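You operate a simulated robot arm through the tools that you are given. There is no shell and no other tool. Be economical: measure what you need, move in short steps, check, and stop when the job is done.

You are at the controls of a simulated two-armed robot. One attempt, no reset.

## Task
Set the volt dial to the shell's label, switch on, hold the yellow remote and press its button, switch off.
Fine: the lamp must light; lay the remote in its rest.

The check looks at the end state, three seconds after you hand in, the way a careful person would. Anything else that was tipped, shoved, dropped, spilled or broken makes it a failure.

## Robot
Two 6-joint arms with two-finger parallel grippers on one trunk, on a base that drives. Base frame: it is fixed to the floor where the robot stands at the start and does not move with it; the origin is under the middle of the robot, x ahead of it, y to its left, z up; the surface under the hand at the start is at about z = 850. Lengths are in mm, angles in degrees, forces in N, time in s.
The left shoulder is at the start at [60, 187, 1197], the right one opposite. With the tool pointing down near the work surface each hand reaches from about 180 to 620 mm from the robot's upright axis, wherever it stands, measured 20 degrees to its own side. Places, roughly: remote button [300, -500, 900]; remote rest [600, -500, 900]; supply switch [500, 100, 900]; volt dial [500, 0, 900]. Payload 1.57 kg a hand.
The TCP of each hand is the grasp point between the finger pads, 30 mm short of the fingertips. In the tool frame z runs along the fingers and y along their closing line. The gripper opens to 110 mm. The fingers are 24 mm wide and 12 mm thick; the gripper's body (48 by 112 mm) begins 78 mm behind the TCP.
Orientation is told as [roll, pitch, yaw] about the base's x, y, z axes, in that order, counted from this pose: with the fingers straight down and closing along the base's y, the tool's x points along the base's -x, its y along +y and its z along -z.

## Interface
- The arms move only by the tool step_arm. It takes "left_targets", "right_targets" or both (then of equal length, played together; a hand with none holds still); each is a list of rows, each a list of 7 numbers: the shift along the tool's x, y, z in m, then the turn, a rotation vector about the tool's x, y, z in degrees, then the opening, from 0 (shut) to 1 (fully open). In form: [[dx, dy, dz, rx, ry, rz, claw], ...]. A call has 1 to 10 rows; each row is the pose to reach, as a shift and turn from the pose commanded when the call began, along the tool's axes at that moment. Each row takes 0.2 s and may step no farther than 50 mm and 8.6 degrees from the row before; otherwise, or with a gripper value out of range, the whole call is refused. A pose out of reach is approached as far as the arm can. The call stops where the force on the tool passes 40 N (or 10 N more than at its start, if that is more) or the arm is blocked; 0.2 s more then pass. Each finger travels about 153 mm/s and halts on what it meets, pressing with about 43 N; the grip force reading is that of the motor and also rises with nothing between the fingers. The clock runs only during rows and for 0.2 s after the last one: add rows that repeat a pose to give the fingers time. It gives the time, the measured TCP pose, the force on the tool (base axes), the opening and the grip force at its end, in the units of the frame above (readings bear some noise), with the torque about the TCP (base axes, N m) and any sound that the robot's microphone picked up.
- Cameras (640 x 400 px; columns grow to the right, rows downward): "scene" is now at [4.4, -16.2, 1725.3]; the picture's right is [-0.21, -0.98, 0.00], its down [-0.84, 0.18, -0.51] and it looks along [0.50, -0.11, -0.86] (base axes); focal length 271 px, centre (320, 200). "left" rides on the left gripper at [70, -16, -141] in its tool frame; the picture's right is [0.23, 0.97, 0.00], its down [-0.86, 0.20, -0.48] and it looks along [-0.47, 0.11, 0.88] (tool axes); focal length 222 px, centre (320, 200). "right" rides on the right gripper at [70, 16, -141] in its tool frame; the picture's right is [-0.23, 0.97, 0.00], its down [-0.86, -0.20, -0.48] and it looks along [-0.47, -0.11, 0.88] (tool axes); focal length 222 px, centre (320, 200). There is no depth. A picture from a camera that has moved, and an enlarged one, comes with that camera's place and axes in the base frame and with its lens.
- capture(camera): a new picture of that camera. The clock stands still meanwhile.
- move_column(by): slides the trunk up (or, below 0, down) by that many mm; the arms and the scene camera ride with it, the base frame stays. It gives what a move gives, with no picture.
- drive_base(legs): drives the robot by 1 to 6 legs, each [ahead, left, turn to the left] in mm, mm and degrees, along the robot's own axes; the way and the turn of a leg run together, so that a leg with both is an arc; at most 1500 mm and 180 degrees a leg. The arms and the cameras ride along, it lands a little off, and it stops where it bumps. It gives what a move gives.
- aim_head(pan, tilt): turns the head with the scene camera to pan (to the left, within 86 degrees either way) and tilt (down, from -29 to 69), counted from straight ahead of the robot. It gives what a move gives.
- enlarge(camera, box): a new picture of the part [left, top, right, bottom] of that camera's present view, enlarged. The clock stands still meanwhile.
- close_job(): hands the job in; it is judged then, once.

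Go step by step. Nothing tells you exact positions but the pictures and the camera data: compare them with the known pose of the tool, close in by small moves and look again before you grip or let go. The budget is 120 turns and 92 pictures, counting those below and the enlarged ones. Unless the task says otherwise, let go and move clear before handing in, and close with one line.

The tools are called after ">>>" as name(argument=value, ...) on one line, values as JSON. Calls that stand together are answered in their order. step_arm: Moves the arms, as the interface text tells. Its arguments: {"type":"object","properties":{"left_targets":{"type":"array","items":{"type":"array","items":{"type":"number"}}},"right_targets":{"type":"array","items":{"type":"array","items":{"type":"number"}}}},"required":[]} The other tools are called the same way: move_column (by) slides the trunk up or down; drive_base (legs) drives the base; aim_head (pan, tilt) turns the head that bears the scene camera; capture (camera) takes a picture; enlarge (camera, box) takes an enlarged picture of a part of a camera's view; close_job () hands the job in.

At the start:

```text
t: 0.0
left_ee_pos: [339.9, -45.0, 1259.0]
left_ee_rot: [0.0, 0.0, 0.0]
left_force: [0.3, 0.3, 0.3]
left_moment: [-0.03, 0.03, -0.01]
left_width: 110.0
left_finger_force: 0.1
right_ee_pos: [285.2, -438.6, 1215.2]
right_ee_rot: [0.0, 0.0, 0.0]
right_force: [1.1, -0.8, -0.5]
right_moment: [-0.01, 0.02, -0.02]
right_width: 109.9
right_finger_force: 0.1
trunk travel left (down, up): [-825.0, 165.0]
robot x, y, heading: [-2.4, 2.8, -0.1]
head pan, tilt: [-11.9, 59.4]
```

scene: 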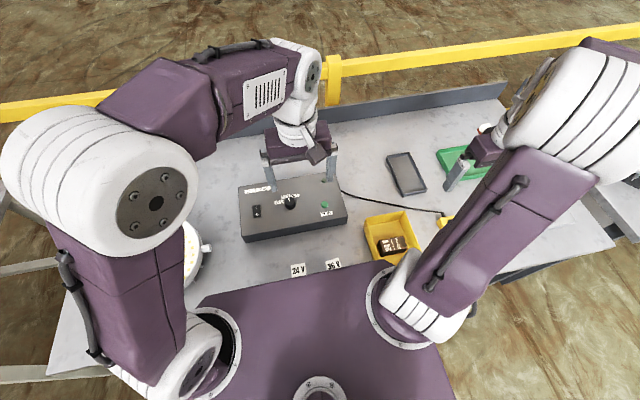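
right: 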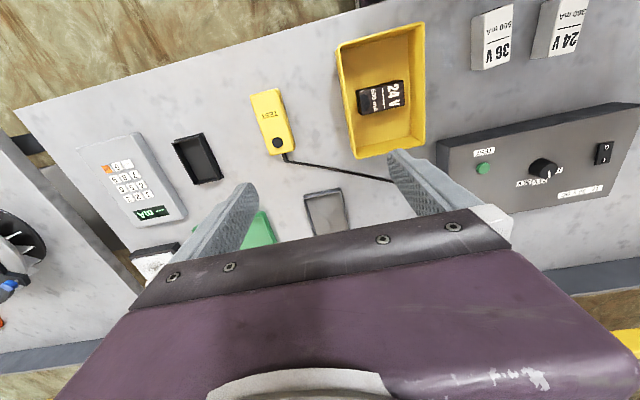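
left: 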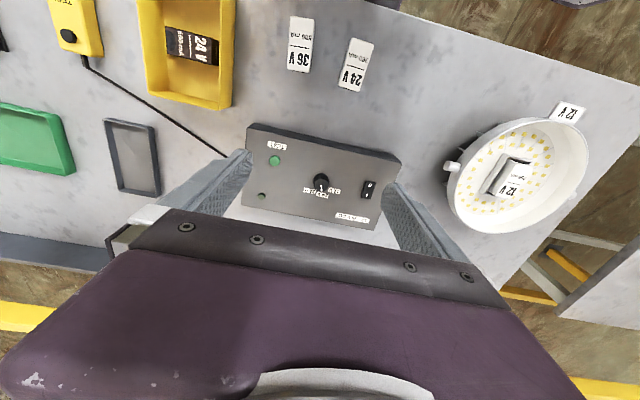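

The supply box sits near [500, 0], with the yellow remote to the right and the lamp shell to the left. I'll enlarge the labels and the supply first.

>>> enlarge(camera="left", box=[430, 80, 600, 240])

>>> enlarge(camera="left", box=[235, 115, 415, 235])

>>> enlarge(camera="right", box=[60, 70, 440, 300])

```text
2.50 times, centred on (515, 160) of left
camera zoom: at [271.2, -61.0, 1400.2], right [-0.23, 0.97, 0.0], down [0.86, 0.2, 0.48], along [0.47, 0.11, -0.88], focal length 555 px, centre (-168, 300)
```

zoom: 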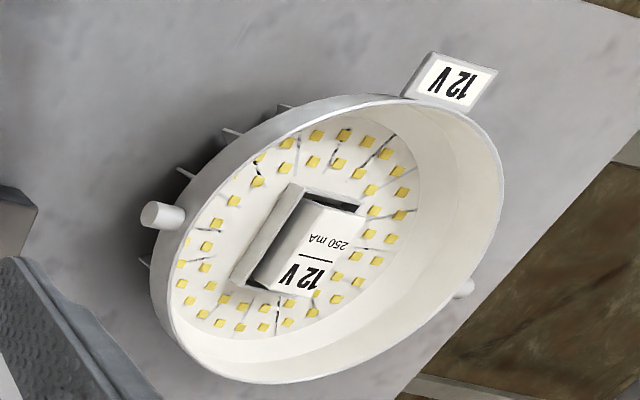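

```text
3.33 times, centred on (325, 175) of left
camera zoom: at [271.2, -61.0, 1400.2], right [-0.23, 0.97, 0.0], down [0.86, 0.2, 0.48], along [0.47, 0.11, -0.88], focal length 740 px, centre (303, 283)
```

zoom: 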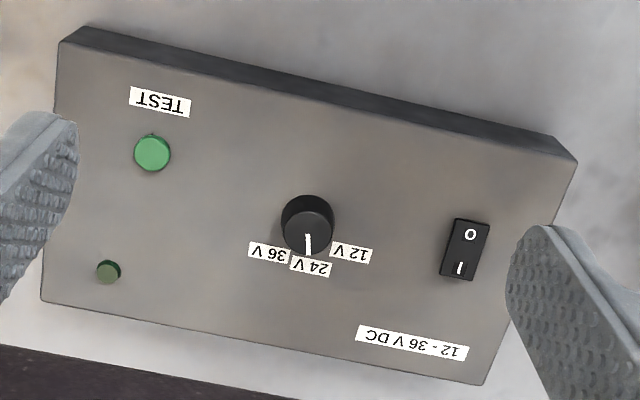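

```text
1.68 times, centred on (250, 185) of right
camera zoom: at [215.8, -422.3, 1354.7], right [0.23, 0.97, 0.0], down [0.86, -0.2, 0.48], along [0.47, -0.11, -0.88], focal length 374 px, centre (438, 225)
```

zoom: 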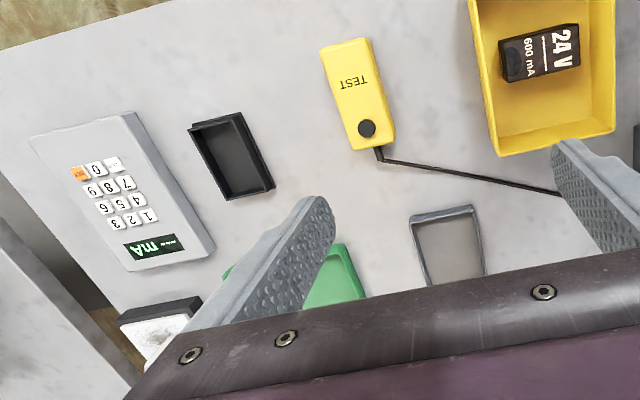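

The shell's label reads 12 V, and the dial now points to 24 V. I'll bring the left hand above the dial (about [483, -8, 918]) and the right hand above the remote (about [313, -535]), then look again.

>>> step_arm(left_targets=[[-0.024, 0.006, 0.033, 0, 0, 0, 1], [-0.048, 0.012, 0.066, 0, 0, 0, 1], [-0.072, 0.018, 0.099, 0, 0, 0, 0.9], [-0.096, 0.024, 0.133, 0, 0, 0, 0.8], [-0.12, 0.03, 0.166, 0, 0, 0, 0.7], [-0.143, 0.037, 0.199, 0, 0, 0, 0.65]], right_targets=[[-0.005, -0.015, 0.021, 0, 0, 0, 1], [-0.009, -0.03, 0.042, 0, 0, 0, 1], [-0.014, -0.045, 0.062, 0, 0, 0, 1], [-0.019, -0.06, 0.083, 0, 0, 0, 1], [-0.023, -0.075, 0.104, 0, 0, 0, 1], [-0.028, -0.091, 0.125, 0, 0, 0, 1]])

>>> capture(camera="left")

>>> capture(camera="right")

>>> capture(camera="scene")

```text
t: 1.4
left_ee_pos: [484.2, -9.6, 1055.5]
left_ee_rot: [0.1, 0.1, 0.0]
left_force: [-0.2, 0.5, 0.1]
left_moment: [-0.03, 0.0, -0.05]
left_width: 71.5
left_finger_force: 0.2
right_ee_pos: [315.4, -529.2, 1088.1]
right_ee_rot: [0.0, 0.2, 0.0]
right_force: [0.6, -0.4, 0.2]
right_moment: [0.04, 0.04, -0.01]
right_width: 109.9
right_finger_force: 0.1
trunk travel left (down, up): [-825.0, 165.0]
robot x, y, heading: [1.4, 1.9, -0.2]
head pan, tilt: [-11.9, 59.4]
```

```text
85 pictures are left
camera left: at [414.9, -25.8, 1197.7], right [-0.23, 0.97, 0.0], down [0.86, 0.2, 0.48], along [0.46, 0.11, -0.88], focal length 222 px, centre (320, 200)
```

left: 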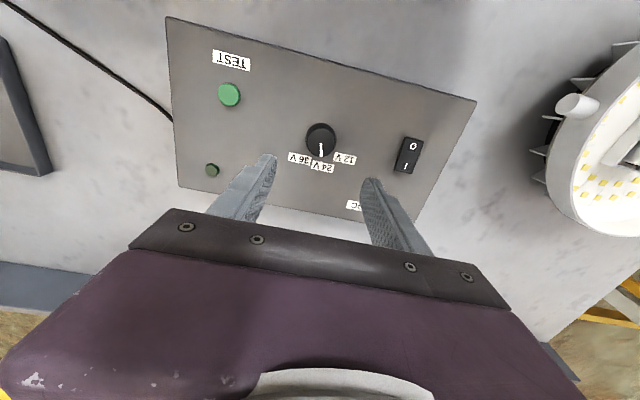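

```text
84 pictures are left
camera right: at [245.6, -513.6, 1227.5], right [0.23, 0.97, 0.0], down [0.86, -0.2, 0.48], along [0.47, -0.11, -0.88], focal length 222 px, centre (320, 200)
```

right: 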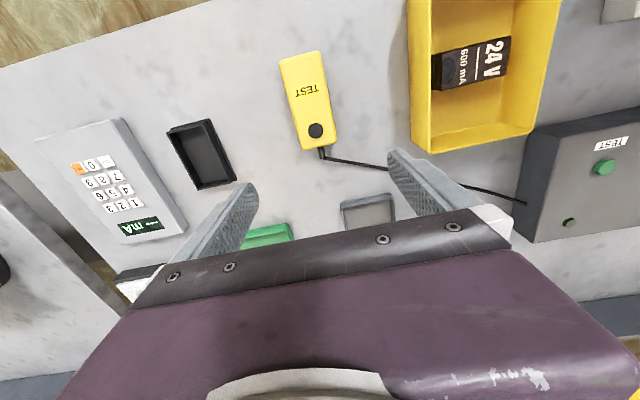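

```text
83 pictures are left
camera scene: at [7.0, -17.3, 1725.3], right [-0.21, -0.98, 0.0], down [-0.84, 0.18, -0.51], along [0.5, -0.1, -0.86], focal length 271 px, centre (320, 200)
```

scene: 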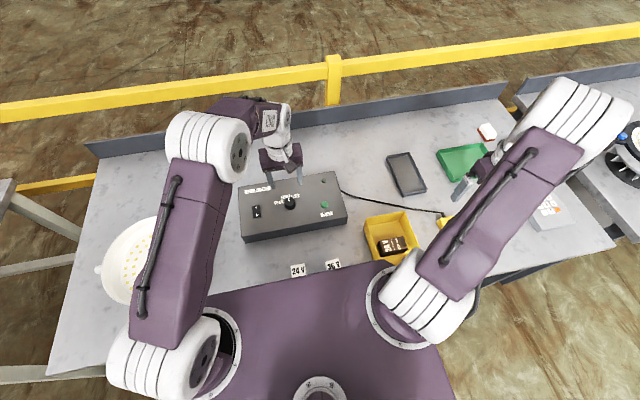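

The dial top is around [471, -12, 930]. I'll lower the left hand partway and look closer.

>>> step_arm(left_targets=[[0.006, -0.001, 0.028, 0, 0, 0, 0.65], [0.012, -0.002, 0.055, 0, 0, 0, 0.65], [0.012, -0.002, 0.055, 0, 0, 0, 0.65]])

>>> enlarge(camera="left", box=[220, 60, 440, 200])

```text
t: 2.2
left_ee_pos: [471.6, -10.9, 1007.0]
left_ee_rot: [0.0, 0.0, 0.0]
left_force: [0.3, 0.4, 0.0]
left_moment: [0.01, -0.02, 0.0]
left_width: 71.7
left_finger_force: 0.0
right_ee_pos: [313.2, -528.5, 1088.7]
right_ee_rot: [0.1, 0.0, 0.1]
right_force: [0.1, 0.7, -0.2]
right_moment: [-0.01, -0.02, 0.0]
right_width: 110.0
right_finger_force: 0.0
trunk travel left (down, up): [-825.0, 165.0]
robot x, y, heading: [0.8, -0.2, 0.1]
head pan, tilt: [-11.9, 59.4]
```

```text
2.86 times, centred on (330, 130) of left
camera zoom: at [402.1, -26.4, 1148.1], right [-0.23, 0.97, 0.0], down [0.85, 0.2, 0.48], along [0.47, 0.11, -0.88], focal length 635 px, centre (291, 400)
```

zoom: 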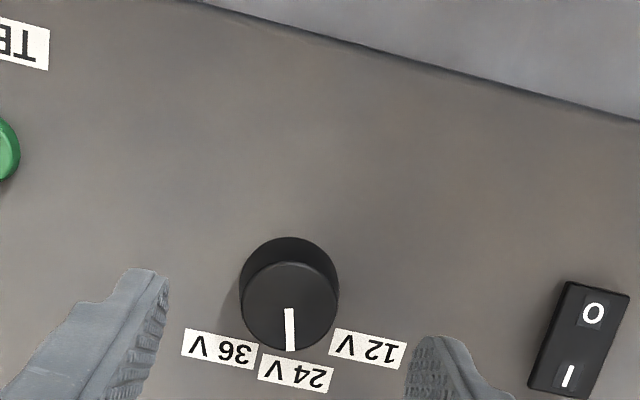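

The knob is about 35 mm across, centred near [482, -8], with its top at z about 925. I'll centre over it and go down around it with the fingers open.

>>> step_arm(left_targets=[[-0.01, 0.003, 0.015, 0, 0, 0, 0.65], [-0.01, 0.003, 0.03, 0, 0, 0, 0.65], [-0.01, 0.003, 0.045, 0, 0, 0, 0.65], [-0.01, 0.003, 0.045, 0, 0, 0, 0.65]])

>>> enlarge(camera="left", box=[220, 80, 440, 220])

```text
t: 3.2
left_ee_pos: [480.5, -8.4, 959.4]
left_ee_rot: [-0.1, 0.0, 0.0]
left_force: [0.0, -0.2, -0.2]
left_moment: [-0.03, 0.02, -0.01]
left_width: 71.3
left_finger_force: 0.1
right_ee_pos: [313.8, -527.2, 1088.5]
right_ee_rot: [-0.1, 0.0, 0.0]
right_force: [0.7, 0.6, 1.0]
right_moment: [0.02, 0.01, -0.03]
right_width: 109.8
right_finger_force: 0.1
trunk travel left (down, up): [-825.0, 165.0]
robot x, y, heading: [1.1, 0.5, -0.2]
head pan, tilt: [-11.9, 59.4]
```

```text
2.86 times, centred on (330, 150) of left
camera zoom: at [411.9, -24.4, 1101.4], right [-0.23, 0.97, 0.0], down [0.86, 0.2, 0.48], along [0.47, 0.11, -0.88], focal length 635 px, centre (291, 343)
```

zoom: 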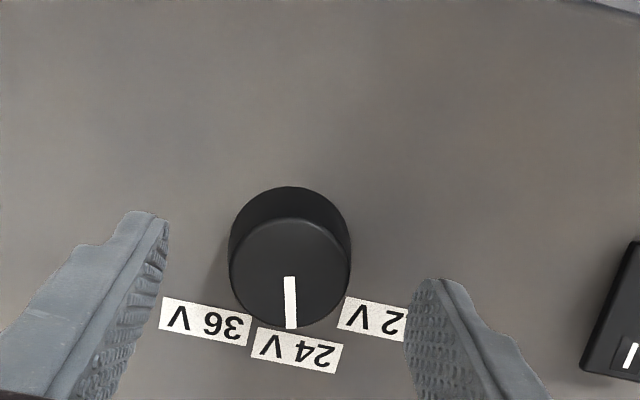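

The knob is centred. I'll go down 25 mm more and close on it.

>>> step_arm(left_targets=[[-0.002, 0, 0.013, 0, 0, 0, 0.65], [-0.002, 0, 0.025, 0, 0, 0, 0.65], [-0.002, 0, 0.025, 0, 0, 0, 0.45], [-0.002, 0, 0.025, 0, 0, 0, 0.3], [-0.002, 0, 0.025, 0, 0, 0, 0.25], [-0.002, 0, 0.025, 0, 0, 0, 0.25]])

>>> enlarge(camera="left", box=[220, 80, 440, 220])

```text
t: 4.1
left_ee_pos: [483.2, -8.0, 940.3]
left_ee_rot: [0.1, -0.5, -0.1]
left_force: [-7.7, -5.5, 20.2]
left_moment: [-0.78, 0.72, -0.23]
left_width: 41.6
left_finger_force: 4.0
right_ee_pos: [311.0, -528.1, 1089.3]
right_ee_rot: [-0.1, -0.2, 0.1]
right_force: [-0.1, -0.2, 0.0]
right_moment: [0.01, 0.0, 0.0]
right_width: 110.2
right_finger_force: 0.0
trunk travel left (down, up): [-825.0, 165.0]
robot x, y, heading: [2.0, -0.3, -0.4]
head pan, tilt: [-11.9, 59.4]
stopped in row 4 (left hand): the force on the tool passed its limit at 50 N (the readings are from after the stop); the commanded pose is now the measured one
```

```text
2.86 times, centred on (330, 150) of left
camera zoom: at [412.9, -23.9, 1080.6], right [-0.23, 0.97, 0.0], down [0.85, 0.2, 0.49], along [0.47, 0.11, -0.87], focal length 635 px, centre (291, 343)
```

zoom: 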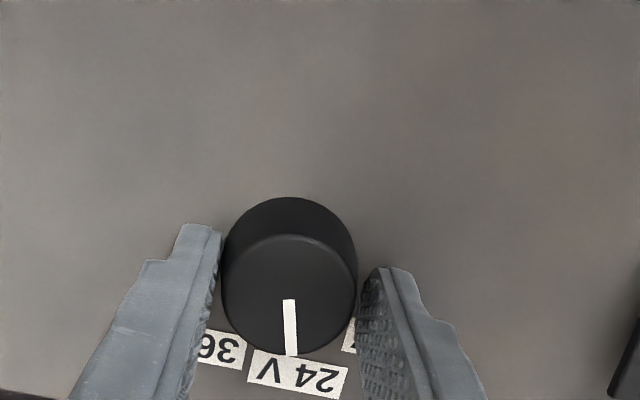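

The fingertips touched the panel at z about 910, so the knob top is nearer 935 and its centre nearer x = 478. I'll lift 4 mm, recentre and close.

>>> step_arm(left_targets=[[0.0, 0, -0.004, 0, 0, 0, 0.42], [0.0045, 0, -0.004, 0, 0, 0, 0.42], [0.0045, 0, -0.004, 0, 0, 0, 0.3], [0.0045, 0, -0.004, 0, 0, 0, 0.28], [0.0045, 0, -0.004, 0, 0, 0, 0.28]])

>>> enlarge(camera="left", box=[220, 80, 440, 220])

```text
t: 5.3
left_ee_pos: [480.3, -9.1, 942.4]
left_ee_rot: [0.1, -0.2, 0.0]
left_force: [-1.2, -15.0, -6.1]
left_moment: [-0.64, -0.56, 0.07]
left_width: 37.0
left_finger_force: 42.9
right_ee_pos: [313.9, -531.4, 1087.3]
right_ee_rot: [0.2, 0.0, 0.1]
right_force: [-0.7, -0.2, -0.1]
right_moment: [-0.03, 0.0, -0.03]
right_width: 109.8
right_finger_force: 0.0
trunk travel left (down, up): [-825.0, 165.0]
robot x, y, heading: [-0.5, 4.8, 0.4]
head pan, tilt: [-11.9, 59.4]
```

```text
2.86 times, centred on (330, 150) of left
camera zoom: at [410.1, -26.0, 1082.5], right [-0.23, 0.97, 0.0], down [0.85, 0.2, 0.48], along [0.47, 0.11, -0.88], focal length 635 px, centre (291, 343)
```

zoom: 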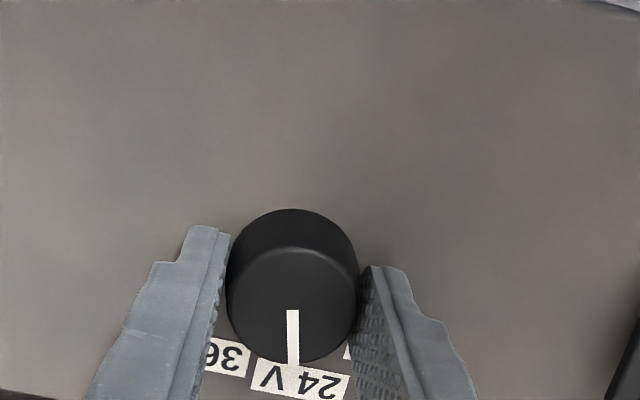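

The knob is gripped at 37 mm. The 12 V mark is about 46° counterclockwise seen from above, so I'll turn it in steps.

>>> step_arm(left_targets=[[0, 0, 0, 0, 0, -8, 0.28], [0, 0, 0, 0, 0, -16, 0.28], [0, 0, 0, 0, 0, -24, 0.28], [0, 0, 0, 0, 0, -32, 0.28], [0, 0, 0, 0, 0, -40, 0.28], [0, 0, 0, 0, 0, -46, 0.28], [0, 0, 0, 0, 0, -46, 0.28]])

>>> enlarge(camera="left", box=[220, 80, 440, 220])

```text
t: 6.9
left_ee_pos: [480.2, -9.9, 942.2]
left_ee_rot: [0.0, -0.3, 46.1]
left_force: [-4.5, -15.3, -5.6]
left_moment: [-1.05, 0.58, -0.02]
left_width: 37.5
left_finger_force: 43.6
right_ee_pos: [313.6, -531.1, 1086.5]
right_ee_rot: [0.2, 0.0, 0.1]
right_force: [0.7, 0.0, -0.4]
right_moment: [0.03, -0.02, -0.03]
right_width: 109.7
right_finger_force: 0.0
trunk travel left (down, up): [-825.0, 165.0]
robot x, y, heading: [2.1, 0.9, 0.1]
head pan, tilt: [-11.9, 59.4]
```

```text
2.86 times, centred on (330, 150) of left
camera zoom: at [442.9, -70.6, 1082.6], right [-0.86, 0.51, 0.0], down [0.45, 0.75, 0.48], along [0.25, 0.41, -0.88], focal length 635 px, centre (291, 343)
```

zoom: 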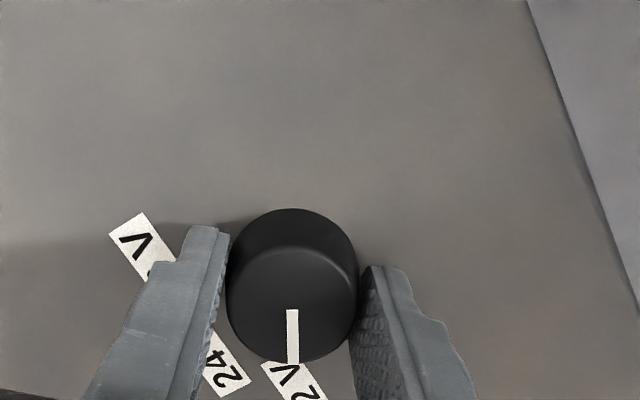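

The pointer now lies at the 12 V label. I'll release, lift clear and check.

>>> step_arm(left_targets=[[0, 0, 0, 0, 0, 0, 0.45], [0, 0, 0, 0, 0, 0, 0.6], [0, 0, -0.03, 0, 0, 0, 0.65], [0, 0, -0.06, 0, 0, 0, 0.65], [0, 0, -0.06, 0, 0, 8, 0.65], [0, 0, -0.06, 0, 0, 16, 0.65], [0, 0, -0.06, 0, 0, 24, 0.65], [0, 0, -0.06, 0, 0, 32, 0.65], [0, 0, -0.06, 0, 0, 40, 0.65], [0, 0, -0.06, 0, 0, 46, 0.65]])

>>> enlarge(camera="left", box=[220, 60, 440, 200])

```text
t: 9.1
left_ee_pos: [480.9, -5.8, 1001.3]
left_ee_rot: [0.1, -0.2, -0.2]
left_force: [0.0, -0.4, 0.0]
left_moment: [0.01, -0.01, 0.04]
left_width: 71.4
left_finger_force: 0.1
right_ee_pos: [312.9, -527.5, 1088.2]
right_ee_rot: [0.0, 0.0, 0.1]
right_force: [-0.4, -1.3, -0.7]
right_moment: [-0.01, 0.01, -0.01]
right_width: 109.8
right_finger_force: 0.1
trunk travel left (down, up): [-825.0, 165.0]
robot x, y, heading: [-0.3, 2.3, -0.1]
head pan, tilt: [-11.9, 59.4]
```

```text
2.86 times, centred on (330, 130) of left
camera zoom: at [410.5, -22.2, 1141.6], right [-0.22, 0.97, 0.0], down [0.85, 0.2, 0.48], along [0.47, 0.11, -0.88], focal length 635 px, centre (291, 400)
```

zoom: 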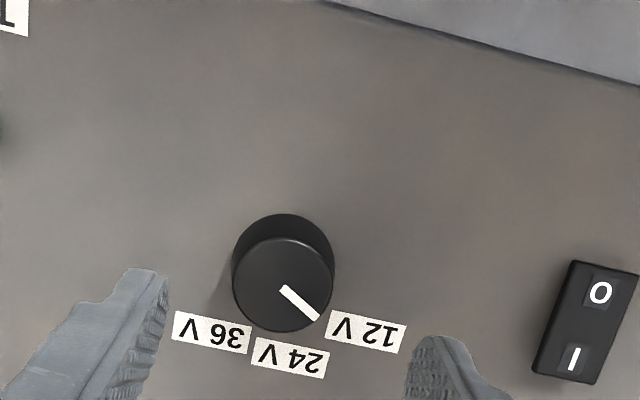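

The dial is on 12 V. The switch's "I" end is near [490, 108, 915], so I'll move the left hand there with the fingers shut.

>>> step_arm(left_targets=[[-0.003, 0.038, 0.0, 0, 0, 0, 0.4], [-0.008, 0.076, 0.0, 0, 0, 0, 0.2], [-0.013, 0.114, 0.01, 0, 0, 0, 0], [-0.013, 0.114, 0.02, 0, 0, 0, 0], [-0.013, 0.114, 0.02, 0, 0, 0, 0]])

>>> enlarge(camera="left", box=[220, 60, 440, 200])

```text
t: 10.3
left_ee_pos: [494.3, 107.7, 981.3]
left_ee_rot: [0.1, -0.3, 0.1]
left_force: [-0.2, 0.2, -0.7]
left_moment: [-0.02, -0.02, 0.03]
left_width: 0.1
left_finger_force: 21.5
right_ee_pos: [312.9, -528.2, 1088.8]
right_ee_rot: [0.0, 0.0, 0.1]
right_force: [1.1, -0.6, 0.7]
right_moment: [-0.01, 0.01, 0.01]
right_width: 109.9
right_finger_force: 0.0
trunk travel left (down, up): [-825.0, 165.0]
robot x, y, heading: [2.4, 0.6, -0.0]
head pan, tilt: [-11.9, 59.4]
```

```text
2.86 times, centred on (330, 130) of left
camera zoom: at [423.8, 91.1, 1122.4], right [-0.23, 0.97, 0.0], down [0.85, 0.2, 0.48], along [0.47, 0.11, -0.88], focal length 635 px, centre (291, 400)
```

zoom: 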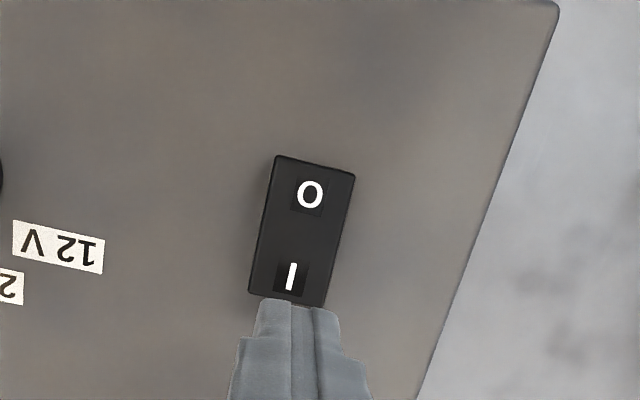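

The fingertip is lined up with the "I" end. I'll press down in small steps.

>>> step_arm(left_targets=[[0.001, -0.001, 0.015, 0, 0, 0, 0], [0.001, -0.001, 0.025, 0, 0, 0, 0], [0.001, -0.001, 0.03, 0, 0, 0, 0], [0.001, -0.001, 0.033, 0, 0, 0, 0], [0.001, -0.001, 0.036, 0, 0, 0, 0], [0.001, -0.001, 0.038, 0, 0, 0, 0]])

>>> enlarge(camera="left", box=[220, 80, 440, 220])

```text
t: 11.7
left_ee_pos: [494.1, 105.5, 949.9]
left_ee_rot: [-0.1, -0.8, 0.1]
left_force: [-5.1, 3.9, 23.1]
left_moment: [0.07, 0.42, -0.08]
left_width: 0.0
left_finger_force: 20.9
right_ee_pos: [311.7, -528.6, 1089.1]
right_ee_rot: [0.0, -0.1, 0.1]
right_force: [0.4, 0.5, -0.1]
right_moment: [-0.04, 0.0, -0.03]
right_width: 110.0
right_finger_force: 0.1
trunk travel left (down, up): [-825.0, 165.0]
robot x, y, heading: [-1.5, 2.8, 0.2]
head pan, tilt: [-11.9, 59.4]
stopped in row 6 (left hand): the force on the tool passed its limit at 44 N (the readings are from after the stop); the commanded pose is now the measured one
```

```text
2.86 times, centred on (330, 150) of left
camera zoom: at [422.8, 90.2, 1090.0], right [-0.23, 0.97, 0.0], down [0.85, 0.2, 0.49], along [0.48, 0.11, -0.87], focal length 635 px, centre (291, 343)
```

zoom: 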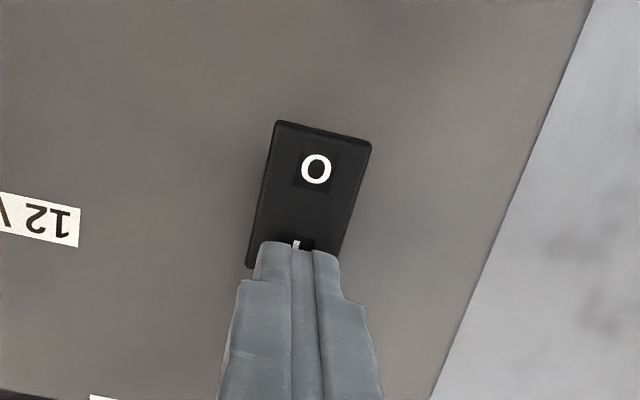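

The fingertip met the switch with 44 N. I'll lift and compare the rocker's tilt.

>>> step_arm(left_targets=[[0, 0, -0.03, 0, 0, 0, 0], [0, -0.04, -0.05, 0, 0, 0, 0], [0, -0.08, -0.06, 0, 0, 0, 0]])

>>> enlarge(camera="left", box=[160, 40, 480, 240])

>>> enlarge(camera="scene", box=[220, 160, 360, 250])

```text
t: 12.5
left_ee_pos: [496.2, 26.1, 1005.9]
left_ee_rot: [0.0, -0.7, -0.1]
left_force: [0.1, 0.4, 0.1]
left_moment: [0.01, 0.02, 0.0]
left_width: 0.1
left_finger_force: 21.3
right_ee_pos: [313.6, -529.7, 1087.7]
right_ee_rot: [0.2, 0.1, 0.2]
right_force: [0.6, 0.2, -0.9]
right_moment: [0.01, 0.01, -0.04]
right_width: 109.8
right_finger_force: 0.0
trunk travel left (down, up): [-825.0, 165.0]
robot x, y, heading: [-2.5, 3.3, -0.2]
head pan, tilt: [-11.9, 59.4]
```

```text
2.00 times, centred on (320, 140) of left
camera zoom: at [424.8, 9.4, 1146.1], right [-0.23, 0.97, 0.0], down [0.85, 0.2, 0.49], along [0.48, 0.11, -0.87], focal length 444 px, centre (320, 320)
```

zoom: 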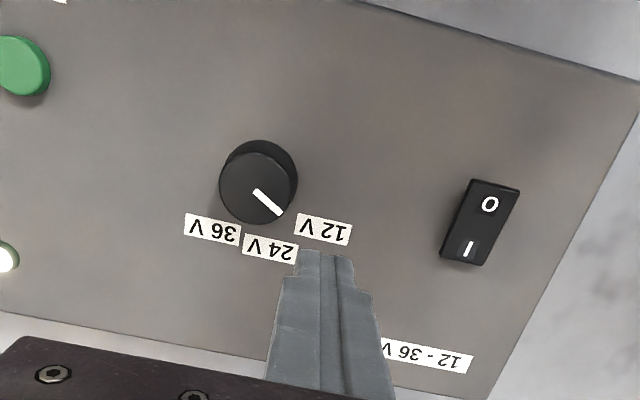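

```text
4.44 times, centred on (290, 205) of scene
camera zoom: at [4.7, -18.1, 1725.2], right [-0.21, -0.98, 0.0], down [-0.84, 0.18, -0.51], along [0.5, -0.1, -0.86], focal length 1206 px, centre (453, 178)
```

zoom: 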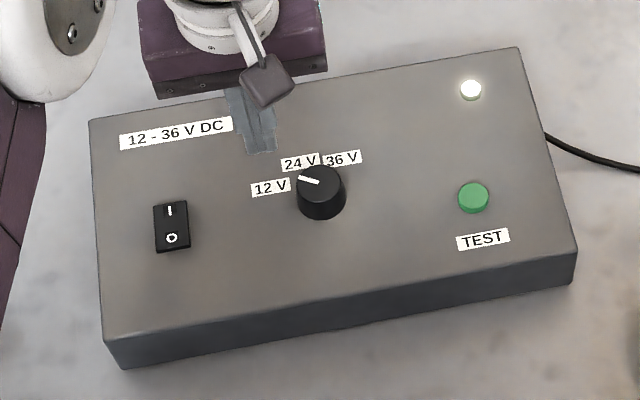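

The supply's pilot light is on, so the dial is set and the power is live. Next I'll look closely at the remote.

>>> enlarge(camera="right", box=[220, 30, 420, 190])

>>> enlarge(camera="scene", box=[340, 110, 520, 240])

```text
2.50 times, centred on (320, 110) of right
camera zoom: at [244.4, -513.6, 1227.7], right [0.23, 0.97, 0.0], down [0.86, -0.2, 0.48], along [0.47, -0.11, -0.88], focal length 555 px, centre (320, 425)
```

zoom: 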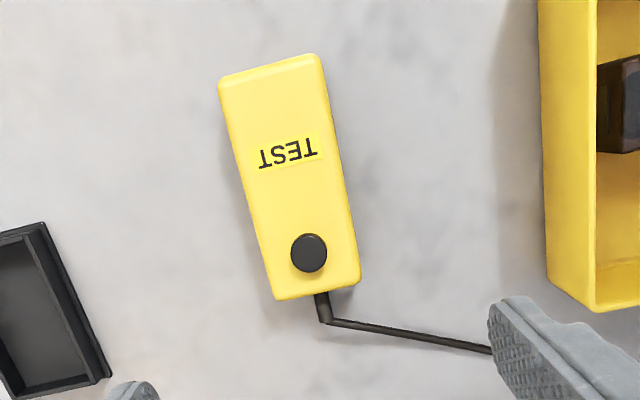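

```text
3.08 times, centred on (430, 175) of scene
camera zoom: at [4.7, -18.1, 1725.2], right [-0.21, -0.98, 0.0], down [-0.84, 0.18, -0.51], along [0.5, -0.1, -0.86], focal length 835 px, centre (-18, 277)
```

zoom: 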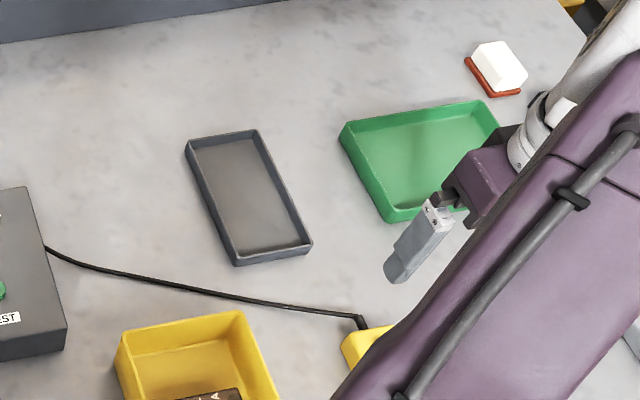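

The remote lies square on the table: x 215–336, y -563 to -509, button near [310, -537]. The grey tray, about [555, -475], is its rest. I'll raise the hands and drive 300 mm to the right so both arms reach the remote.

>>> step_arm(left_targets=[[0.02, 0.0, -0.03, 0, 0, 0, 0], [0.05, 0.01, -0.06, 0, 0, 0, 0], [0.08, 0.02, -0.09, 0, 0, 0, 0], [0.1, 0.03, -0.1, 0, 0, 0, 0]])

>>> drive_base(legs=[[0, -300, 0]])

>>> capture(camera="scene")

```text
t: 13.5
left_ee_pos: [394.4, 58.3, 1104.7]
left_ee_rot: [0.0, -0.7, 0.1]
left_force: [-0.3, -0.5, 0.1]
left_moment: [0.01, -0.01, 0.0]
left_width: 0.0
left_finger_force: 21.4
right_ee_pos: [312.9, -527.8, 1089.8]
right_ee_rot: [0.1, -0.1, 0.1]
right_force: [0.2, -0.6, -0.5]
right_moment: [0.01, -0.04, 0.0]
right_width: 110.0
right_finger_force: 0.1
trunk travel left (down, up): [-825.0, 165.0]
robot x, y, heading: [-0.4, 2.7, 0.1]
head pan, tilt: [-11.9, 59.4]
```

```text
t: 15.5
left_ee_pos: [397.1, -236.3, 1105.3]
left_ee_rot: [0.0, -0.6, 0.5]
left_force: [-0.2, 0.0, 0.1]
left_moment: [-0.04, 0.01, 0.02]
left_width: 0.0
left_finger_force: 21.5
right_ee_pos: [319.0, -822.4, 1089.4]
right_ee_rot: [-0.1, 0.0, 0.6]
right_force: [0.1, -0.4, -1.1]
right_moment: [-0.01, 0.01, 0.01]
right_width: 110.1
right_finger_force: 0.1
trunk travel left (down, up): [-825.0, 165.0]
robot x, y, heading: [2.5, -300.3, 0.5]
head pan, tilt: [-11.9, 59.4]
```

```text
70 pictures are left
camera scene: at [5.9, -311.5, 1725.3], right [-0.2, -0.98, 0.0], down [-0.84, 0.17, -0.51], along [0.5, -0.1, -0.86], focal length 271 px, centre (320, 200)
```

scene: 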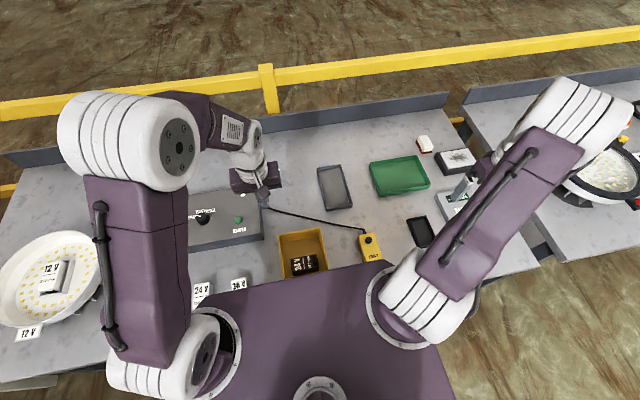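

I can see another bowl-like object on the far right table, so I'll check both bowls' labels before pressing.

>>> enlarge(camera="scene", box=[540, 90, 640, 220])

>>> enlarge(camera="scene", box=[0, 210, 280, 360])

```text
3.08 times, centred on (590, 155) of scene
camera zoom: at [5.9, -311.5, 1725.3], right [-0.2, -0.98, 0.0], down [-0.84, 0.17, -0.51], along [0.5, -0.1, -0.86], focal length 835 px, centre (-511, 338)
```

zoom: 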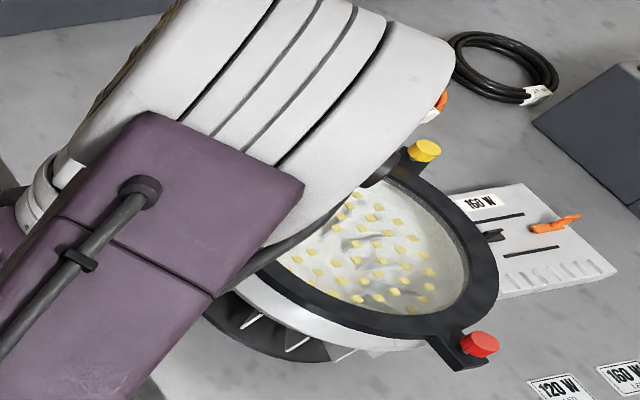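

```text
2.29 times, centred on (140, 285) of scene
camera zoom: at [5.9, -311.5, 1725.3], right [-0.2, -0.98, 0.0], down [-0.84, 0.17, -0.51], along [0.5, -0.1, -0.86], focal length 620 px, centre (731, 6)
```

zoom: 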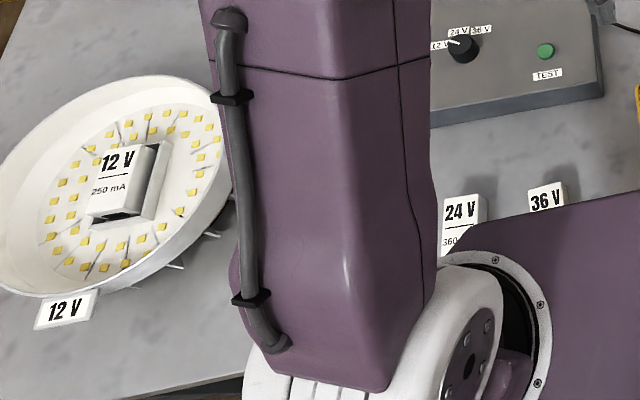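

Both 12 V labels belong to the shell beside this supply; the other bench is a different job. I'll bring the right hand over the remote's rear half.

>>> step_arm(right_targets=[[0.009, 0.041, 0.0, 0, 0, 0, 1], [0.018, 0.083, 0.0, 0, 0, 0, 0.9], [0.028, 0.125, 0.02, 0, 0, 0, 0.85], [0.038, 0.165, 0.04, 0, 0, 0, 0.8], [0.048, 0.205, 0.06, 0, 0, 0, 0.8], [0.058, 0.245, 0.08, 0, 0, 0, 0.8], [0.067, 0.286, 0.095, 0, 0, 0, 0.8], [0.067, 0.286, 0.095, 0, 0, 0, 0.8]])

>>> capture(camera="right")

```text
t: 17.3
left_ee_pos: [396.6, -238.9, 1105.0]
left_ee_rot: [0.1, -0.7, 0.6]
left_force: [0.6, 0.5, -0.1]
left_moment: [0.0, -0.01, 0.0]
left_width: 0.0
left_finger_force: 21.1
right_ee_pos: [265.2, -543.4, 986.9]
right_ee_rot: [-0.1, 0.1, 0.4]
right_force: [-0.4, 0.4, -0.4]
right_moment: [0.02, -0.01, 0.01]
right_width: 88.1
right_finger_force: 0.0
right hand out of reach, approached as far as the arm can: row 7, 8
trunk travel left (down, up): [-825.0, 165.0]
robot x, y, heading: [3.4, -297.3, 0.7]
head pan, tilt: [-11.9, 59.4]
```

```text
67 pictures are left
camera right: at [195.1, -527.0, 1126.9], right [0.22, 0.98, 0.0], down [0.86, -0.19, 0.48], along [0.47, -0.1, -0.88], focal length 222 px, centre (320, 200)
```

right: 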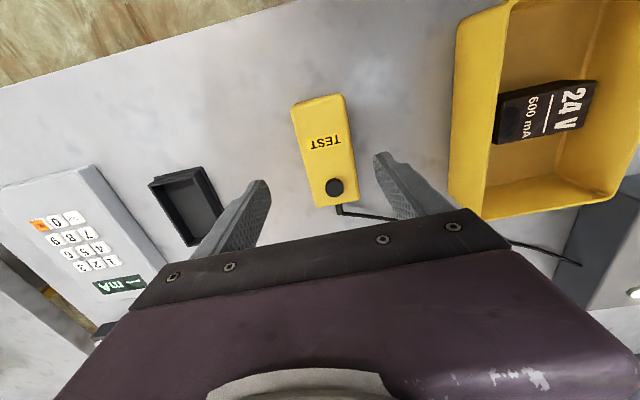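

The remote is a little too close to the base for the right hand, so I'll back up 120 mm.

>>> drive_base(legs=[[-120, 0, 0]])

```text
t: 18.6
left_ee_pos: [275.6, -238.3, 1104.2]
left_ee_rot: [0.1, -0.6, 0.5]
left_force: [-0.7, 0.0, 0.9]
left_moment: [0.02, 0.02, 0.05]
left_width: 0.0
left_finger_force: 21.4
right_ee_pos: [143.3, -543.8, 986.0]
right_ee_rot: [-0.1, 0.3, 0.5]
right_force: [-1.4, 0.4, 0.6]
right_moment: [0.03, 0.01, -0.02]
right_width: 88.0
right_finger_force: 0.1
trunk travel left (down, up): [-825.0, 165.0]
robot x, y, heading: [-122.8, -295.2, 0.5]
head pan, tilt: [-11.9, 59.4]
```

I'll bring the right hand forward over the remote again, tips still above it.

>>> step_arm(right_targets=[[-0.036, 0.003, 0.0, 0, 0, 0, 0.8], [-0.072, 0.006, 0.0, 0, 0, 0, 0.8], [-0.108, 0.008, 0.02, 0, 0, 0, 0.8], [-0.108, 0.008, 0.045, 0, 0, 0, 0.8], [-0.108, 0.008, 0.045, 0, 0, 0, 0.8]])

>>> enlarge(camera="right", box=[200, 40, 440, 220])

```text
t: 19.8
left_ee_pos: [273.8, -238.3, 1103.9]
left_ee_rot: [0.0, -0.7, 0.5]
left_force: [0.0, 0.2, 0.7]
left_moment: [0.02, -0.01, -0.01]
left_width: 0.0
left_finger_force: 21.6
right_ee_pos: [253.1, -532.8, 942.7]
right_ee_rot: [0.1, 0.1, 0.6]
right_force: [0.6, 0.1, 0.0]
right_moment: [-0.02, -0.04, -0.01]
right_width: 88.0
right_finger_force: 0.1
trunk travel left (down, up): [-825.0, 165.0]
robot x, y, heading: [-120.8, -297.9, 0.6]
head pan, tilt: [-11.9, 59.4]
```

```text
2.22 times, centred on (320, 130) of right
camera zoom: at [182.6, -517.5, 1082.1], right [0.22, 0.98, 0.0], down [0.86, -0.19, 0.48], along [0.47, -0.1, -0.88], focal length 494 px, centre (320, 356)
```

zoom: 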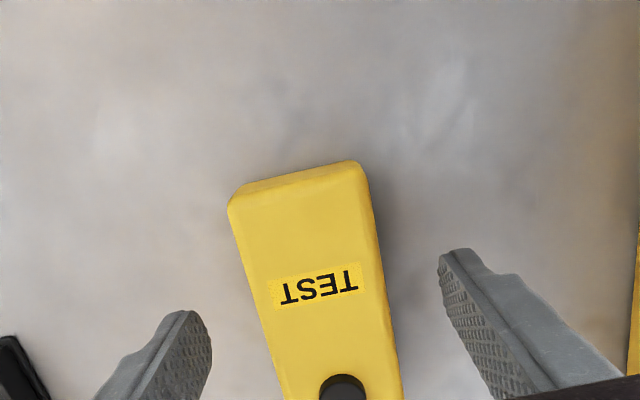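

The remote is centred between the fingers. I'll go down beside it and close.

>>> step_arm(right_targets=[[0.005, -0.002, 0.02, 0, 0, 0, 0.8], [0.005, -0.002, 0.04, 0, 0, 0, 0.8], [0.005, -0.002, 0.05, 0, 0, 0, 0.8], [0.005, -0.002, 0.054, 0, 0, 0, 0.8], [0.005, -0.002, 0.054, 0, 0, 0, 0.6], [0.005, -0.002, 0.054, 0, 0, 0, 0.5], [0.005, -0.002, 0.054, 0, 0, 0, 0.4], [0.005, -0.002, 0.054, 0, 0, 0, 0.4]])

>>> enlarge(camera="right", box=[200, 40, 440, 240])

>>> capture(camera="scene")

```text
t: 21.6
left_ee_pos: [274.5, -238.5, 1103.7]
left_ee_rot: [0.0, -0.6, 0.5]
left_force: [-0.3, -0.1, 0.0]
left_moment: [0.03, 0.02, -0.01]
left_width: 0.0
left_finger_force: 21.3
right_ee_pos: [247.2, -536.0, 887.4]
right_ee_rot: [0.0, 0.2, 0.6]
right_force: [-0.7, -0.2, 0.0]
right_moment: [-0.01, -0.03, 0.0]
right_width: 57.1
right_finger_force: 44.0
trunk travel left (down, up): [-825.0, 165.0]
robot x, y, heading: [-121.5, -298.0, 0.6]
head pan, tilt: [-11.9, 59.4]
```

```text
2.00 times, centred on (320, 140) of right
camera zoom: at [176.8, -521.0, 1027.3], right [0.22, 0.98, 0.0], down [0.86, -0.19, 0.48], along [0.47, -0.1, -0.88], focal length 444 px, centre (320, 320)
```

zoom: 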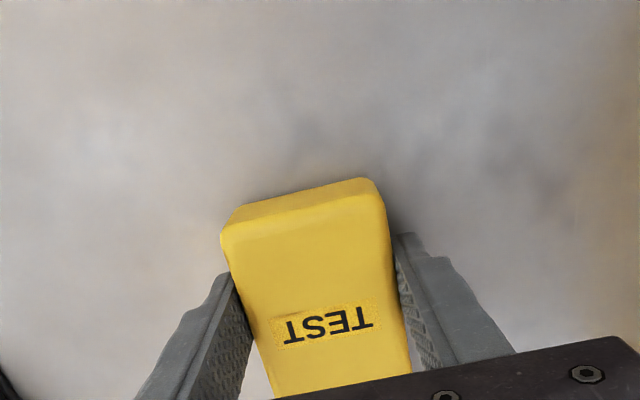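

```text
64 pictures are left
camera scene: at [-116.0, -315.2, 1725.2], right [-0.2, -0.98, 0.0], down [-0.84, 0.17, -0.51], along [0.5, -0.1, -0.86], focal length 271 px, centre (320, 200)
```

scene: 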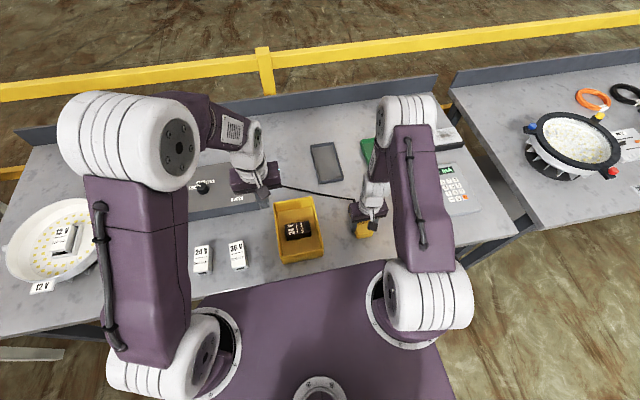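

The remote is gripped at 57 mm, away from its button. I'll lift it and turn it so the button end points left, leaving the left hand clear room to press without the grippers colliding.

>>> step_arm(right_targets=[[0, 0, -0.015, 0, 0, 0, 0.4], [0, 0, -0.03, 0, 0, 0, 0.4], [-0.01, 0, -0.05, 0, 0, 0, 0.4], [-0.04, -0.005, -0.06, 0, 0, -8, 0.4], [-0.07, -0.01, -0.06, 0, 0, -16, 0.4], [-0.1, -0.015, -0.06, 0, 0, -24, 0.4], [-0.12, -0.02, -0.06, 0, 0, -32, 0.4], [-0.14, -0.02, -0.06, 0, 0, -40, 0.4], [-0.15, -0.02, -0.06, 0, 0, -45, 0.4]])

>>> capture(camera="scene")

>>> capture(camera="right")

```text
t: 23.6
left_ee_pos: [274.3, -239.5, 1104.6]
left_ee_rot: [0.0, -0.7, 0.5]
left_force: [0.0, -0.5, 0.5]
left_moment: [-0.02, -0.01, 0.02]
left_width: 0.1
left_finger_force: 21.5
right_ee_pos: [396.4, -554.5, 946.8]
right_ee_rot: [0.1, 0.0, 45.7]
right_force: [1.1, 0.2, 0.4]
right_moment: [0.0, -0.03, -0.03]
right_width: 44.1
right_finger_force: 0.1
trunk travel left (down, up): [-825.0, 165.0]
robot x, y, heading: [-122.9, -297.8, 0.7]
head pan, tilt: [-11.9, 59.4]
```

```text
63 pictures are left
camera scene: at [-115.9, -315.0, 1725.3], right [-0.2, -0.98, 0.0], down [-0.84, 0.17, -0.51], along [0.5, -0.1, -0.86], focal length 271 px, centre (320, 200)
```

scene: 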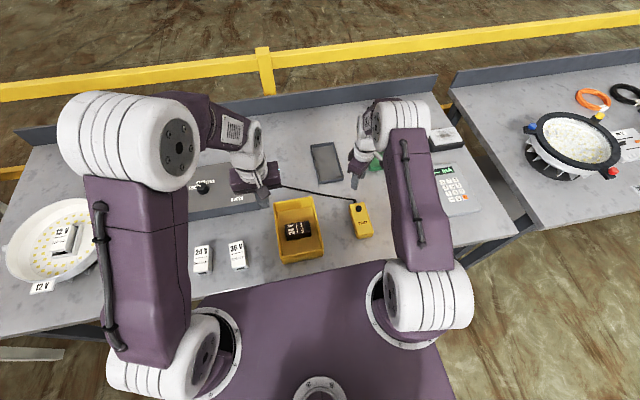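

```text
62 pictures are left
camera right: at [336.9, -593.4, 1087.0], right [-0.54, 0.84, 0.0], down [0.74, 0.47, 0.48], along [0.4, 0.26, -0.88], focal length 222 px, centre (320, 200)
```

right: 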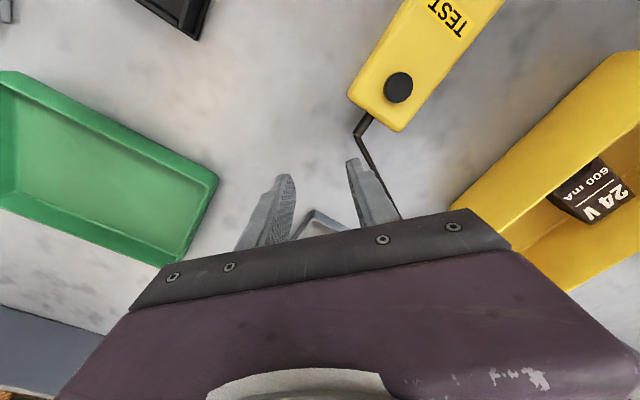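

The remote slipped out and stayed where it was, so my grip was too high. I'll go back and grip lower.

>>> step_arm(right_targets=[[0.015, 0.02, -0.01, 0, 0, 7, 0.6], [0.03, 0.04, -0.02, 0, 0, 14, 0.75], [0.045, 0.06, -0.02, 0, 0, 21, 0.8], [0.06, 0.08, -0.02, 0, 0, 28, 0.8], [0.075, 0.1, -0.02, 0, 0, 36, 0.8], [0.0915, 0.1195, -0.01, 0, 0, 44, 0.8], [0.0915, 0.1195, 0.005, 0, 0, 45, 0.8], [0.0915, 0.1195, 0.005, 0, 0, 45, 0.8]])

>>> enlarge(camera="right", box=[200, 40, 440, 220])

```text
t: 25.4
left_ee_pos: [273.9, -238.2, 1104.9]
left_ee_rot: [-0.1, -0.7, 0.6]
left_force: [-0.1, 0.1, 0.5]
left_moment: [0.0, 0.02, -0.03]
left_width: 0.2
left_finger_force: 21.4
right_ee_pos: [245.5, -536.1, 943.3]
right_ee_rot: [0.0, 0.1, 0.5]
right_force: [-0.5, 0.2, 0.2]
right_moment: [-0.04, 0.01, 0.03]
right_width: 87.9
right_finger_force: 0.0
trunk travel left (down, up): [-825.0, 165.0]
robot x, y, heading: [-119.9, -296.8, 0.5]
head pan, tilt: [-11.9, 59.4]
```

```text
2.22 times, centred on (320, 130) of right
camera zoom: at [175.9, -520.8, 1083.6], right [0.22, 0.98, 0.0], down [0.86, -0.19, 0.48], along [0.47, -0.1, -0.88], focal length 494 px, centre (320, 356)
```

zoom: 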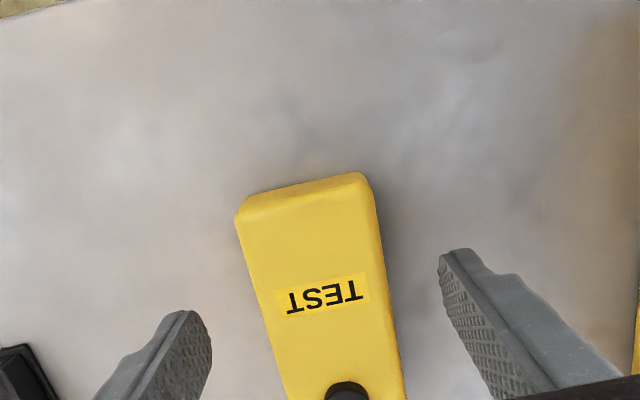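

I'll go down in small steps until the tips find the table.

>>> step_arm(right_targets=[[0, -0.0005, 0.02, 0, 0, 0, 0.8], [0, -0.0005, 0.04, 0, 0, 0, 0.8], [0, -0.0005, 0.055, 0, 0, 0, 0.8], [0, -0.0005, 0.059, 0, 0, 0, 0.8], [0, -0.0005, 0.062, 0, 0, 0, 0.8], [0, -0.0005, 0.065, 0, 0, 0, 0.8], [0, -0.0005, 0.068, 0, 0, 0, 0.8]])

```text
t: 26.9
left_ee_pos: [271.4, -238.5, 1106.2]
left_ee_rot: [-0.1, -0.9, 0.5]
left_force: [0.0, -0.1, 0.3]
left_moment: [0.0, 0.02, 0.01]
left_width: 0.1
left_finger_force: 21.4
right_ee_pos: [247.6, -536.1, 880.4]
right_ee_rot: [-0.1, -0.3, 0.5]
right_force: [-6.9, 0.3, 39.3]
right_moment: [1.93, 0.68, 0.16]
right_width: 87.9
right_finger_force: 0.6
trunk travel left (down, up): [-825.0, 165.0]
robot x, y, heading: [-117.2, -299.6, 0.7]
head pan, tilt: [-11.9, 59.4]
stopped in row 7 (right hand): the force on the tool passed its limit at 47 N (the readings are from after the stop); the commanded pose is now the measured one
```

The table is at z = 850. I'll back off 1.5 mm, close firmly and lift a little to test.

>>> step_arm(right_targets=[[0, 0, -0.0015, 0, 0, 0, 0.8], [0, 0, -0.0015, 0, 0, 0, 0.6], [0, 0, -0.0015, 0, 0, 0, 0.4], [0, 0, -0.0015, 0, 0, 0, 0.2], [0, 0, -0.0015, 0, 0, 0, 0], [0, 0, -0.0015, 0, 0, 0, 0], [0, 0, -0.006, 0, 0, 0, 0], [0, 0, -0.012, 0, 0, 0, 0], [0, 0, -0.012, 0, 0, 0, 0]])

>>> enlarge(camera="right", box=[200, 40, 440, 240])

```text
t: 28.9
left_ee_pos: [275.4, -238.7, 1105.8]
left_ee_rot: [0.0, -0.8, 0.5]
left_force: [0.1, -0.1, -0.8]
left_moment: [0.0, -0.03, 0.01]
left_width: 0.0
left_finger_force: 21.7
right_ee_pos: [249.8, -538.4, 889.0]
right_ee_rot: [0.1, -0.2, 0.6]
right_force: [-0.2, 0.3, -1.8]
right_moment: [-0.02, 0.08, 0.03]
right_width: 57.6
right_finger_force: 43.1
trunk travel left (down, up): [-825.0, 165.0]
robot x, y, heading: [-125.5, -302.6, 0.5]
head pan, tilt: [-11.9, 59.4]
```

```text
2.00 times, centred on (320, 140) of right
camera zoom: at [179.6, -522.2, 1028.2], right [0.22, 0.98, 0.0], down [0.86, -0.19, 0.48], along [0.47, -0.1, -0.88], focal length 444 px, centre (320, 320)
```

zoom: 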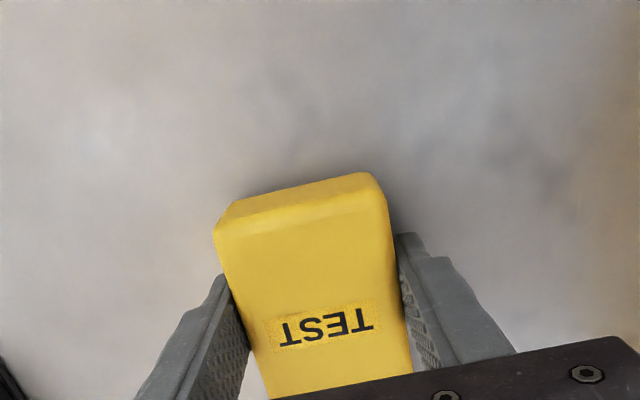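

The remote is off the table with about 1.8 N of weight showing. I'll lift further and begin the turn slowly.

>>> step_arm(right_targets=[[0, 0, -0.01, 0, 0, 0, 0], [0, 0, -0.02, 0, 0, 0, 0], [0, 0, -0.03, 0, 0, 0, 0], [0, 0, -0.04, 0, 0, 0, 0], [-0.02, 0, -0.04, 0, 0, 0, 0], [-0.04, 0, -0.04, 0, 0, 0, 0], [-0.06, 0, -0.04, 0, 0, 0, 0]])

>>> capture(camera="right")

```text
t: 30.5
left_ee_pos: [274.3, -238.7, 1103.8]
left_ee_rot: [0.0, -0.7, 0.5]
left_force: [-0.3, -0.1, 0.1]
left_moment: [0.04, 0.02, -0.02]
left_width: 0.1
left_finger_force: 21.5
right_ee_pos: [311.3, -537.7, 929.4]
right_ee_rot: [0.0, -0.2, 0.6]
right_force: [-0.2, 0.0, -2.3]
right_moment: [0.01, 0.06, 0.01]
right_width: 57.6
right_finger_force: 43.4
trunk travel left (down, up): [-825.0, 165.0]
robot x, y, heading: [-118.8, -298.1, 0.2]
head pan, tilt: [-11.9, 59.4]
```

```text
59 pictures are left
camera right: at [239.4, -522.3, 1068.6], right [0.22, 0.98, 0.0], down [0.86, -0.19, 0.48], along [0.47, -0.1, -0.88], focal length 222 px, centre (320, 200)
```

right: 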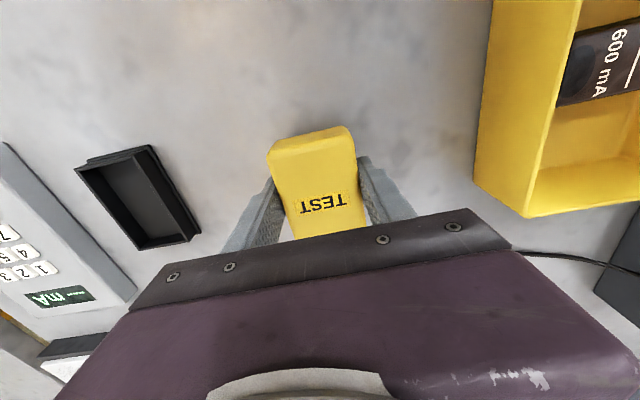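

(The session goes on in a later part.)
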